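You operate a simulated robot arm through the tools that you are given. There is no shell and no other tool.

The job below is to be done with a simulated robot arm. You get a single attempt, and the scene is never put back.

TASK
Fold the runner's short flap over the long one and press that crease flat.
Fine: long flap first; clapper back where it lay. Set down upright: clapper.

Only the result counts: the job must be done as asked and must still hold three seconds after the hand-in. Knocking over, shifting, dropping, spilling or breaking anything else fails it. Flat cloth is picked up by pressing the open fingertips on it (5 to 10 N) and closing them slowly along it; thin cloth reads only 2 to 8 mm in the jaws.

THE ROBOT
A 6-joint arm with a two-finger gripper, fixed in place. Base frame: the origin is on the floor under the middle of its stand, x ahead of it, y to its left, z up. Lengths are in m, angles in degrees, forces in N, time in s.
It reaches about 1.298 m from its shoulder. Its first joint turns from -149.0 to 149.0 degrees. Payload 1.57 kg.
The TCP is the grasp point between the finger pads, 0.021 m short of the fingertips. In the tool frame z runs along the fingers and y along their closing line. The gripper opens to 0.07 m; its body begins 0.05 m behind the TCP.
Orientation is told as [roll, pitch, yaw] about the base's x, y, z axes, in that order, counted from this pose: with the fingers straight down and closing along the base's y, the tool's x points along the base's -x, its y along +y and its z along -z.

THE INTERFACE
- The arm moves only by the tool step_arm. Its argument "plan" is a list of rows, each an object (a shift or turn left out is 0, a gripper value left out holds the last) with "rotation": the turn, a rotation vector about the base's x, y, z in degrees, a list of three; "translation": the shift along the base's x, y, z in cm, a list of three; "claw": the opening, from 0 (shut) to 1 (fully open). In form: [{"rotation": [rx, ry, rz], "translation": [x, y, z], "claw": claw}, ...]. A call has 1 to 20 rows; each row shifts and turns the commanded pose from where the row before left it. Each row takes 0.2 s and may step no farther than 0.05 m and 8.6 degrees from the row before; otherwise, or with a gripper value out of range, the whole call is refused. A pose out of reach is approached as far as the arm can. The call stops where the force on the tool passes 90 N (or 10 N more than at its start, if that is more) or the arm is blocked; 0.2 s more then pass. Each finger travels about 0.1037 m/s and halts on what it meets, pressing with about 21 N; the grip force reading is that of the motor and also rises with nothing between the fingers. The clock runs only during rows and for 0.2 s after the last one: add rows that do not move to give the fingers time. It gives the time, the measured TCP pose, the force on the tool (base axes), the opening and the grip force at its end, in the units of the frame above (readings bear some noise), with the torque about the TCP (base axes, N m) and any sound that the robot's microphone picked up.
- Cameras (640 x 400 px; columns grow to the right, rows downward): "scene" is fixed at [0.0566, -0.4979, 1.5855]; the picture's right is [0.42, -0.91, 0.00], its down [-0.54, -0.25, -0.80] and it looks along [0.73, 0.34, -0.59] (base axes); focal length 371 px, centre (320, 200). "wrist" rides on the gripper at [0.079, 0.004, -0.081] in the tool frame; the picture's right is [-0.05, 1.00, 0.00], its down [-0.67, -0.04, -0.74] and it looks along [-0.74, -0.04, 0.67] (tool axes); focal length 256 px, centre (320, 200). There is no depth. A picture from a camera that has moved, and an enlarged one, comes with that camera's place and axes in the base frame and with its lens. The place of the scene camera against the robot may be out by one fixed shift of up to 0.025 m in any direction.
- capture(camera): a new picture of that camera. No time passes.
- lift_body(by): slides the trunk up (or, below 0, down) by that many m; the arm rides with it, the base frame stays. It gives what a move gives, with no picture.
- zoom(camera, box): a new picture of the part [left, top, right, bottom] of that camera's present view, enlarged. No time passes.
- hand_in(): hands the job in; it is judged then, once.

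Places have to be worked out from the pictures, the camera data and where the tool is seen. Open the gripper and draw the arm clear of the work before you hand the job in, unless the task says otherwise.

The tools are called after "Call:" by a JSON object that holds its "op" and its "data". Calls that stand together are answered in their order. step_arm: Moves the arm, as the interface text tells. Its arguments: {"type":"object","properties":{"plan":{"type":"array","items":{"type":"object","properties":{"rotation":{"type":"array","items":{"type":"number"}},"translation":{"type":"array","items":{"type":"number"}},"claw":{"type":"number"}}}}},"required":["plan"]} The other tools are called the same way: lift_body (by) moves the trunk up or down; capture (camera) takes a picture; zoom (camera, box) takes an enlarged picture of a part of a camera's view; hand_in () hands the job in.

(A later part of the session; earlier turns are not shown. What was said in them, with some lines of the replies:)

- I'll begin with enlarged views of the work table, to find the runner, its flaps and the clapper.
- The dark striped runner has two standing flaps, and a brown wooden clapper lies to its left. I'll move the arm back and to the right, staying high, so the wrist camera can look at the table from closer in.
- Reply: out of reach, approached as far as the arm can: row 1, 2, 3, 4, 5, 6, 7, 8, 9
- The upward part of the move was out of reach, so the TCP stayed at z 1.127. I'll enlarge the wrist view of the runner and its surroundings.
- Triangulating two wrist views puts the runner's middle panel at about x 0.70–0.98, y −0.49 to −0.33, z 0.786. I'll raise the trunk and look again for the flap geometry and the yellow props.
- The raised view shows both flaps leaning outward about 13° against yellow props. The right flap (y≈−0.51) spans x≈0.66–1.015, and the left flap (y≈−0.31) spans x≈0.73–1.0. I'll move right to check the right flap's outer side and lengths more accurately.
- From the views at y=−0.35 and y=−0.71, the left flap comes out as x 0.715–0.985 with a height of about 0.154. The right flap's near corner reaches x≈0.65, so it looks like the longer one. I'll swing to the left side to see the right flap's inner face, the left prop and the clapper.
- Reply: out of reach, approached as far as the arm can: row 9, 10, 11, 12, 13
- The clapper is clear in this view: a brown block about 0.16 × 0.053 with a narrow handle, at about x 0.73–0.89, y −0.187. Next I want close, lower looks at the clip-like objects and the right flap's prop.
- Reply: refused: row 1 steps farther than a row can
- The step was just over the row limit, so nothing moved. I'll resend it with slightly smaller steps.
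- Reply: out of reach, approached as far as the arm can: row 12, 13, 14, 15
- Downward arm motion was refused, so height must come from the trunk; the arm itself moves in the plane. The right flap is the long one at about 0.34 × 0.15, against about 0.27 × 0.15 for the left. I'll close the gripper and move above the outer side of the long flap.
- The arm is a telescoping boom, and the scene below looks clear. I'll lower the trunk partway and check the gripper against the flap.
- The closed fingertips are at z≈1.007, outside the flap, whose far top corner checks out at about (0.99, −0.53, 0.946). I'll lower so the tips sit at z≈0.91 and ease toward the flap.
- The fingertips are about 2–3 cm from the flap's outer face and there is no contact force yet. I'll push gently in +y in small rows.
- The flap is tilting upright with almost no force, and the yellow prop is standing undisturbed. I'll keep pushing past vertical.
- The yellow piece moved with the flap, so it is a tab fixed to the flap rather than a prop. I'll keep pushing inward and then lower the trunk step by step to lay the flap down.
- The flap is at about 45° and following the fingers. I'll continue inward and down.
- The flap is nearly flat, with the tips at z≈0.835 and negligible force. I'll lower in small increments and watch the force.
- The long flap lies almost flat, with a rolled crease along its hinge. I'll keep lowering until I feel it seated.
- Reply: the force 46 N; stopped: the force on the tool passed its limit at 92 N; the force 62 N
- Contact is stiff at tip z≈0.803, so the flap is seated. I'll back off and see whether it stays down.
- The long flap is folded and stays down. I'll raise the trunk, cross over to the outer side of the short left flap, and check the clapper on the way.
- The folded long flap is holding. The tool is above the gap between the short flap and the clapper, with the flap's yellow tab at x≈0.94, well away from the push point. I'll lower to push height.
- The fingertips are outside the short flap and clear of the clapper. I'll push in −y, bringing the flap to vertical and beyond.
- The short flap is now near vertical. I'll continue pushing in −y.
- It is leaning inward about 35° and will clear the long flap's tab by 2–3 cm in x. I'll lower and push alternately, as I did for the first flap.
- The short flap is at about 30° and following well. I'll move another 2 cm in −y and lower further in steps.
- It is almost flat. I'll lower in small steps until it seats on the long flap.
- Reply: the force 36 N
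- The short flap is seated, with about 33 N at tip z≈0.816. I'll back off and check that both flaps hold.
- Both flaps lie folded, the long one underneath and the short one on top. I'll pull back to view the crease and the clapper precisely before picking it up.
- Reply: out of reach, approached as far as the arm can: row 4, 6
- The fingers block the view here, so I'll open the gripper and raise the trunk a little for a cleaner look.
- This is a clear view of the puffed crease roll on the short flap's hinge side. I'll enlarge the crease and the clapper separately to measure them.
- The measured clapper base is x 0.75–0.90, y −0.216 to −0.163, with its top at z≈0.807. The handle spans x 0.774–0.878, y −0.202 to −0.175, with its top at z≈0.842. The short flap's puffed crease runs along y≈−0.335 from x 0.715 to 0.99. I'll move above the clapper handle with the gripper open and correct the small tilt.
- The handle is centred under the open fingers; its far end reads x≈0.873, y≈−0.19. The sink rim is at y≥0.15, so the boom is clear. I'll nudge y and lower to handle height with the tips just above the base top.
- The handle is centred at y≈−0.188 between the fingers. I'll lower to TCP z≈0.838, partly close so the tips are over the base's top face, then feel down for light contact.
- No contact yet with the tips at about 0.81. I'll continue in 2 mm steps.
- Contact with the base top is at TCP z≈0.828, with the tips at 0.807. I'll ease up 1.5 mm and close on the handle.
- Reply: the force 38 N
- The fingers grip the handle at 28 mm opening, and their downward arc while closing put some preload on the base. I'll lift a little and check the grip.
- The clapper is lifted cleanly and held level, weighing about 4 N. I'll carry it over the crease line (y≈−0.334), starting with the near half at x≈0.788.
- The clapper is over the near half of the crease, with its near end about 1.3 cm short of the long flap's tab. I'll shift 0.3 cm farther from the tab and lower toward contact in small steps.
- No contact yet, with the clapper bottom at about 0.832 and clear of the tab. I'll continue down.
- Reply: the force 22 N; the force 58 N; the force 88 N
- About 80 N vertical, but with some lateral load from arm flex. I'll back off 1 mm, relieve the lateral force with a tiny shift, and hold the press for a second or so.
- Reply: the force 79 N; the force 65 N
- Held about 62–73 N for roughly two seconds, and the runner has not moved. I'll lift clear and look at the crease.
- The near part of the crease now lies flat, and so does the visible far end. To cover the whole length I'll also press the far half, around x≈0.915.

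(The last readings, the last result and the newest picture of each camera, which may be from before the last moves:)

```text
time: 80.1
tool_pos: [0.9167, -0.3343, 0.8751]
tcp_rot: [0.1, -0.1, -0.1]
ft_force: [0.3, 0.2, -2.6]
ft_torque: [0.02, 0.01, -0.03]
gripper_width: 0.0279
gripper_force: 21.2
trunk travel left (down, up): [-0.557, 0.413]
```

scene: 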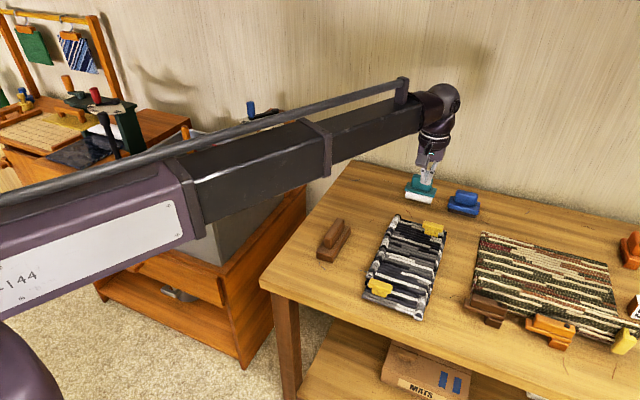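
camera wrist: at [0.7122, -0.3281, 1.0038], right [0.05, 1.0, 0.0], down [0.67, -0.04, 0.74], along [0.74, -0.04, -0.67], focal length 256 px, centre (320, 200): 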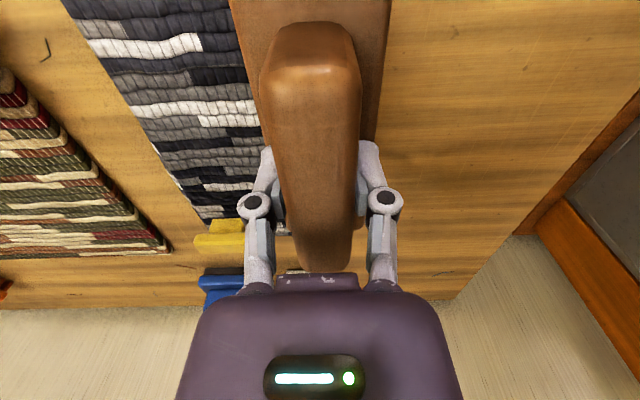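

The crease is visibly flat along its whole near and middle length. I'll continue the far-half press in small steps.

Call:
{"op": "lift_body", "data": {"by": -0.004}}

Call:
{"op": "lift_body", "data": {"by": -0.003}}

Call:
{"op": "lift_body", "data": {"by": -0.002}}

```text
time: 80.6
tool_pos: [0.9178, -0.3336, 0.871]
tcp_rot: [0.1, -0.1, 0.0]
ft_force: [-0.4, 0.1, -3.5]
ft_torque: [-0.01, -0.03, -0.01]
gripper_width: 0.0274
gripper_force: 21.1
trunk travel left (down, up): [-0.553, 0.417]
```

```text
time: 81.2
tool_pos: [0.917, -0.3335, 0.8678]
tcp_rot: [0.1, -0.1, 0.0]
ft_force: [0.1, -0.2, -4.6]
ft_torque: [0.0, 0.0, 0.01]
gripper_width: 0.0277
gripper_force: 20.9
trunk travel left (down, up): [-0.55, 0.42]
```

```text
time: 81.7
tool_pos: [0.9187, -0.3338, 0.8672]
tcp_rot: [0.1, -0.1, -0.1]
ft_force: [6.2, -1.7, 11.1]
ft_torque: [-0.1, 0.28, 0.04]
gripper_width: 0.0278
gripper_force: 20.7
trunk travel left (down, up): [-0.548, 0.422]
```

Contact has begun. Two more millimetres and a short hold will finish the far half.

Call:
{"op": "lift_body", "data": {"by": -0.002}}

Call:
{"op": "step_arm", "data": {"plan": [{"translation": [0.08, -0.03, 0]}, {"translation": [0, 0, 0]}, {"translation": [0, 0, 0]}, {"translation": [0, 0, 0]}, {"translation": [0, 0, 0]}, {"translation": [0, 0, 0]}]}}

```text
time: 82.2
tool_pos: [0.9182, -0.3337, 0.8674]
tcp_rot: [0.0, -0.4, 0.0]
ft_force: [17.1, -5.4, 37.7]
ft_torque: [-0.23, -0.21, 0.02]
gripper_width: 0.0277
gripper_force: 20.7
trunk travel left (down, up): [-0.546, 0.424]
```

```text
time: 83.6
tool_pos: [0.9167, -0.3334, 0.8665]
tcp_rot: [-0.1, -0.3, -0.1]
ft_force: [20.5, -3.7, 41.7]
ft_torque: [-0.16, -0.39, 0.09]
gripper_width: 0.0283
gripper_force: 21.2
trunk travel left (down, up): [-0.546, 0.424]
```

The far half is pressed at about 42 N for more than a second. I'll lift clear and check that the clapper has not slipped in the grip before taking it back.

Call:
{"op": "lift_body", "data": {"by": 0.06}}

Call:
{"op": "capture", "data": {"camera": "wrist"}}

Call:
{"op": "zoom", "data": {"camera": "scene", "box": [350, 170, 450, 320]}}

```text
time: 84.6
tool_pos: [0.9179, -0.3345, 0.9237]
tcp_rot: [0.1, 0.0, 0.0]
ft_force: [-0.2, 0.4, -3.6]
ft_torque: [-0.01, -0.02, 0.03]
gripper_width: 0.0279
gripper_force: 21.0
trunk travel left (down, up): [-0.606, 0.364]
```

```text
taken
camera wrist: at [0.8398, -0.3293, 1.0047], right [0.05, 1.0, 0.0], down [0.67, -0.04, 0.74], along [0.74, -0.04, -0.67], focal length 256 px, centre (320, 200)
```

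wrist: 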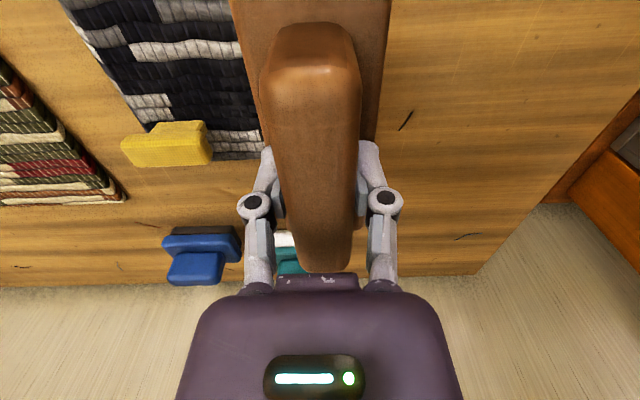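

```text
2.67 times, centred on (400, 245) of scene
camera zoom: at [0.0566, -0.4979, 1.5855], right [0.42, -0.91, 0.0], down [-0.54, -0.25, -0.8], along [0.73, 0.34, -0.59], focal length 989 px, centre (107, 80)
```

zoom: 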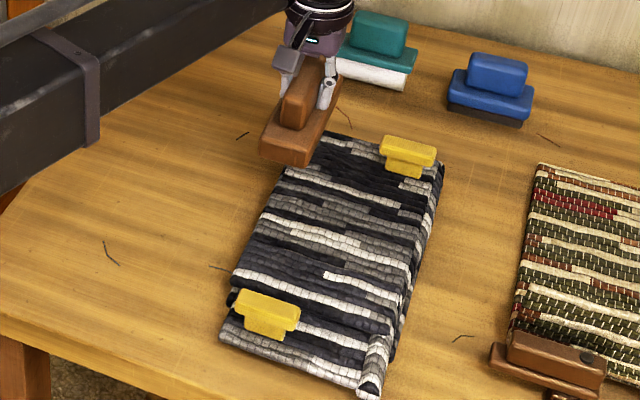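

The clapper is still well seated, with only 1–2 mm of settling, and the crease is flat end to end. I'll carry it back to its original spot, TCP about (0.825, −0.188).

Call:
{"op": "step_arm", "data": {"plan": [{"translation": [-2.32, 3.66, 0]}, {"translation": [-2.32, 3.66, 0]}, {"translation": [-2.32, 3.66, 0]}, {"translation": [-2.32, 3.66, 0]}, {"translation": [0, 0, 0]}, {"translation": [0, 0, 0]}]}}

Call:
{"op": "zoom", "data": {"camera": "scene", "box": [290, 150, 450, 320]}}

```text
time: 86.0
tool_pos: [0.8246, -0.1885, 0.9237]
tcp_rot: [0.1, 0.0, -0.1]
ft_force: [-0.3, 0.1, -3.4]
ft_torque: [0.01, 0.02, 0.0]
gripper_width: 0.0277
gripper_force: 21.0
trunk travel left (down, up): [-0.606, 0.364]
```

```text
2.35 times, centred on (370, 235) of scene
camera zoom: at [0.0566, -0.4979, 1.5855], right [0.42, -0.91, 0.0], down [-0.54, -0.25, -0.8], along [0.73, 0.34, -0.59], focal length 873 px, centre (202, 118)
```

zoom: 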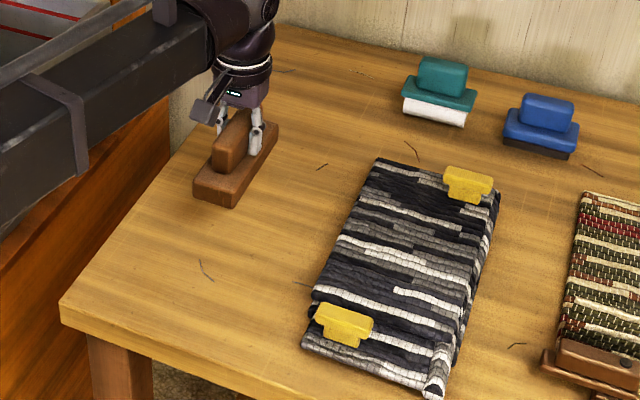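

I'm over the original spot. I'll lower most of the way, then feel for the table.

Call:
{"op": "lift_body", "data": {"by": -0.085}}

Call:
{"op": "lift_body", "data": {"by": -0.004}}

Call:
{"op": "lift_body", "data": {"by": -0.003}}

Call:
{"op": "lift_body", "data": {"by": -0.002}}

```text
time: 87.2
tool_pos: [0.824, -0.1883, 0.8398]
tcp_rot: [0.1, 0.0, 0.0]
ft_force: [-0.9, -0.2, -3.4]
ft_torque: [-0.03, -0.05, 0.01]
gripper_width: 0.0278
gripper_force: 21.0
trunk travel left (down, up): [-0.521, 0.449]
```

```text
time: 87.7
tool_pos: [0.8244, -0.1878, 0.8353]
tcp_rot: [0.2, 0.1, 0.1]
ft_force: [-0.1, 0.6, -3.2]
ft_torque: [0.02, -0.06, 0.0]
gripper_width: 0.0277
gripper_force: 20.7
trunk travel left (down, up): [-0.517, 0.453]
```

```text
time: 88.3
tool_pos: [0.824, -0.1886, 0.8318]
tcp_rot: [0.1, 0.0, 0.1]
ft_force: [0.6, -0.1, -3.1]
ft_torque: [-0.01, -0.04, -0.04]
gripper_width: 0.0279
gripper_force: 20.8
trunk travel left (down, up): [-0.514, 0.456]
```

```text
time: 88.8
tool_pos: [0.8251, -0.1873, 0.8298]
tcp_rot: [0.1, 0.0, 0.0]
ft_force: [1.0, -0.3, -1.3]
ft_torque: [-0.1, 0.2, 0.0]
gripper_width: 0.0281
gripper_force: 20.7
trunk travel left (down, up): [-0.512, 0.458]
```

The table is taking the load now. I'll ease down another 0.7 mm, then open slowly to release.

Call:
{"op": "lift_body", "data": {"by": -0.0007}}

Call:
{"op": "step_arm", "data": {"plan": [{"claw": 0.42}, {"claw": 0.45}, {"claw": 0.5}, {"claw": 0.55}, {"claw": 0.6}, {"claw": 0.6}]}}

Call:
{"op": "lift_body", "data": {"by": 0.01}}

Call:
{"op": "capture", "data": {"camera": "wrist"}}

Call:
{"op": "zoom", "data": {"camera": "scene", "box": [300, 180, 380, 270]}}

```text
time: 89.3
tool_pos: [0.824, -0.188, 0.8303]
tcp_rot: [0.1, -0.1, 0.0]
ft_force: [5.1, -0.5, 10.2]
ft_torque: [-0.05, 0.44, 0.0]
gripper_width: 0.0278
gripper_force: 21.0
trunk travel left (down, up): [-0.511, 0.459]
```

```text
time: 90.7
tool_pos: [0.8245, -0.1886, 0.8301]
tcp_rot: [0.0, 0.0, 0.0]
ft_force: [0.5, -0.6, 0.6]
ft_torque: [-0.01, 0.01, 0.0]
gripper_width: 0.0422
gripper_force: 0.2
trunk travel left (down, up): [-0.511, 0.459]
```

```text
time: 91.3
tool_pos: [0.8246, -0.1884, 0.8408]
tcp_rot: [0.2, 0.0, -0.1]
ft_force: [0.8, -0.4, 0.2]
ft_torque: [-0.01, 0.05, -0.02]
gripper_width: 0.042
gripper_force: 0.0
trunk travel left (down, up): [-0.521, 0.449]
```

```text
taken
camera wrist: at [0.7459, -0.1831, 0.9205], right [0.05, 1.0, 0.0], down [0.67, -0.04, 0.74], along [0.74, -0.04, -0.67], focal length 256 px, centre (320, 200)
```

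wrist: 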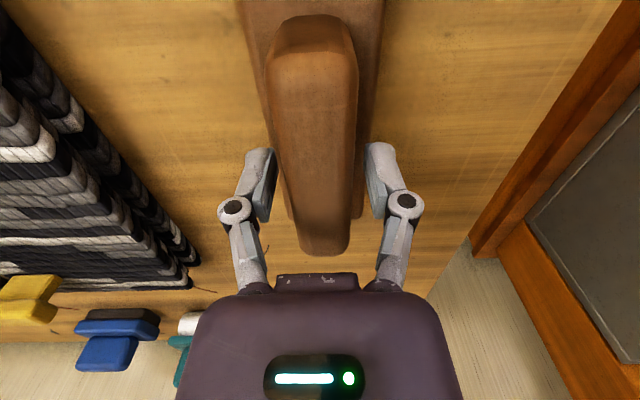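

```text
4.44 times, centred on (340, 225) of scene
camera zoom: at [0.0566, -0.4979, 1.5855], right [0.42, -0.91, 0.0], down [-0.54, -0.25, -0.8], along [0.73, 0.34, -0.59], focal length 1648 px, centre (231, 89)
```

zoom: 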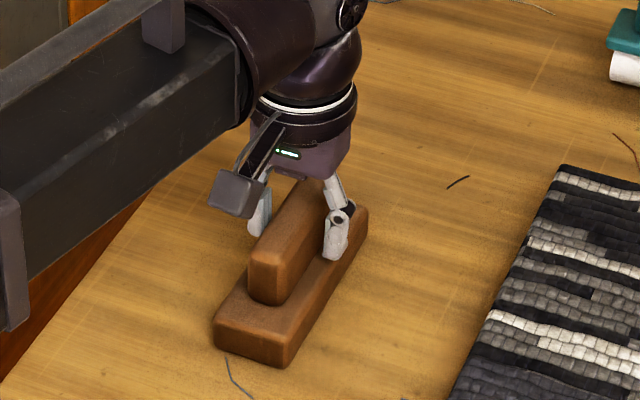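

The clapper sits upright at its original spot, matching the earlier picture to within a pixel or two. I'll raise the arm, pull it back clear, and do a final check.

Call:
{"op": "lift_body", "data": {"by": 0.26}}

Call:
{"op": "step_arm", "data": {"plan": [{"translation": [-4.2, 0.5, 0], "claw": 1}, {"translation": [-4.2, 0.5, 0]}, {"translation": [-4.2, 0.5, 0]}, {"translation": [-4.2, 0.5, 0]}, {"translation": [-3.0, 0.5, 0]}]}}

Call:
{"op": "capture", "data": {"camera": "scene"}}

Call:
{"op": "zoom", "data": {"camera": "scene", "box": [300, 150, 500, 350]}}

Call:
{"op": "capture", "data": {"camera": "wrist"}}

```text
time: 93.9
tool_pos: [0.8246, -0.1875, 1.0994]
tcp_rot: [0.1, 0.0, 0.0]
ft_force: [0.4, -0.3, -0.7]
ft_torque: [0.01, 0.0, 0.0]
gripper_width: 0.0423
gripper_force: 0.1
trunk travel left (down, up): [-0.781, 0.189]
```

```text
time: 95.1
tool_pos: [0.6277, -0.1641, 1.0994]
tcp_rot: [0.0, 0.0, -0.1]
ft_force: [-0.7, 0.0, 0.1]
ft_torque: [-0.03, -0.01, 0.03]
gripper_width: 0.0699
gripper_force: 0.1
trunk travel left (down, up): [-0.781, 0.189]
```

```text
taken
```

scene: 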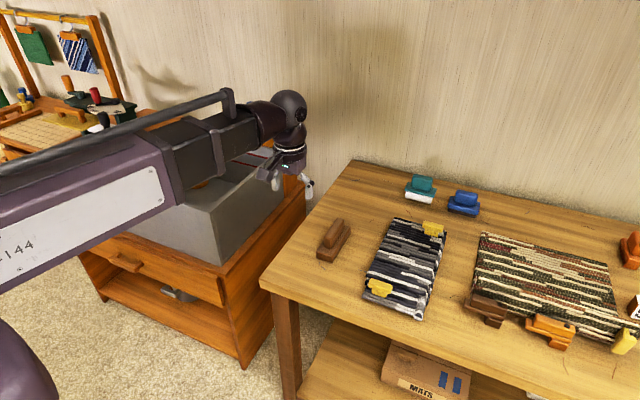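

```text
2.00 times, centred on (400, 250) of scene
camera zoom: at [0.0566, -0.4979, 1.5855], right [0.42, -0.91, 0.0], down [-0.54, -0.25, -0.8], along [0.73, 0.34, -0.59], focal length 742 px, centre (160, 100)
```

zoom: 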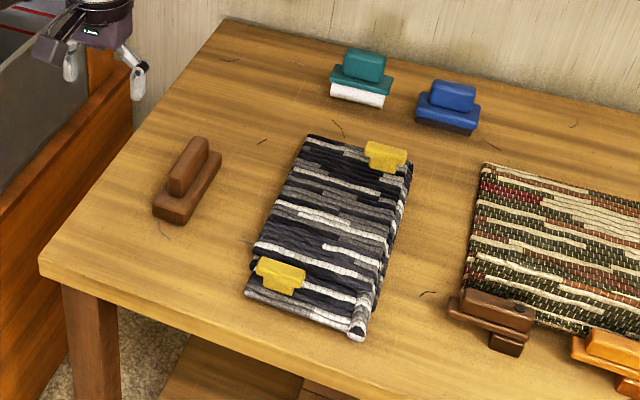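

```text
taken
camera wrist: at [0.5486, -0.1584, 1.1807], right [0.05, 1.0, 0.0], down [0.67, -0.04, 0.75], along [0.74, -0.04, -0.67], focal length 256 px, centre (320, 200)
```

wrist: 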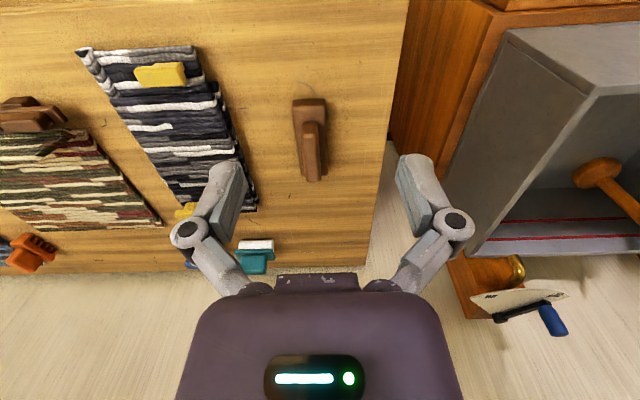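

The final check shows:
- The long flap is folded first, with the short flap over it.
- The short flap's crease is flat.
- The clapper is upright at its original place.
- Nothing else has moved.

The gripper is open and the arm is clear, so I'm handing in.

Call:
{"op": "hand_in", "data": {}}

```text
The job is handed in.
```

The runner is folded as asked: the long flap went down first, the short flap lies over it, and the short flap's crease is pressed flat.

- **Flaps:** I took the right-hand flap as the long one, about 0.34 m along its fold against about 0.27 m for the left. Both stayed down after I let go.
- **Crease:** I pressed the short flap's crease with the clapper in two places to cover its full length. The near half got about 60–80 N for roughly two seconds, and the far half about 40 N for just over a second. It looked flat from end to end afterwards.
- **Clapper:** I used the brown wooden block to the left of the runner. It is back upright where it lay, matching the earlier picture to within a pixel or two.

The last pictures showed nothing else on the table moved. The gripper was open and the arm clear when I handed in; the hand-in gave no verdict.
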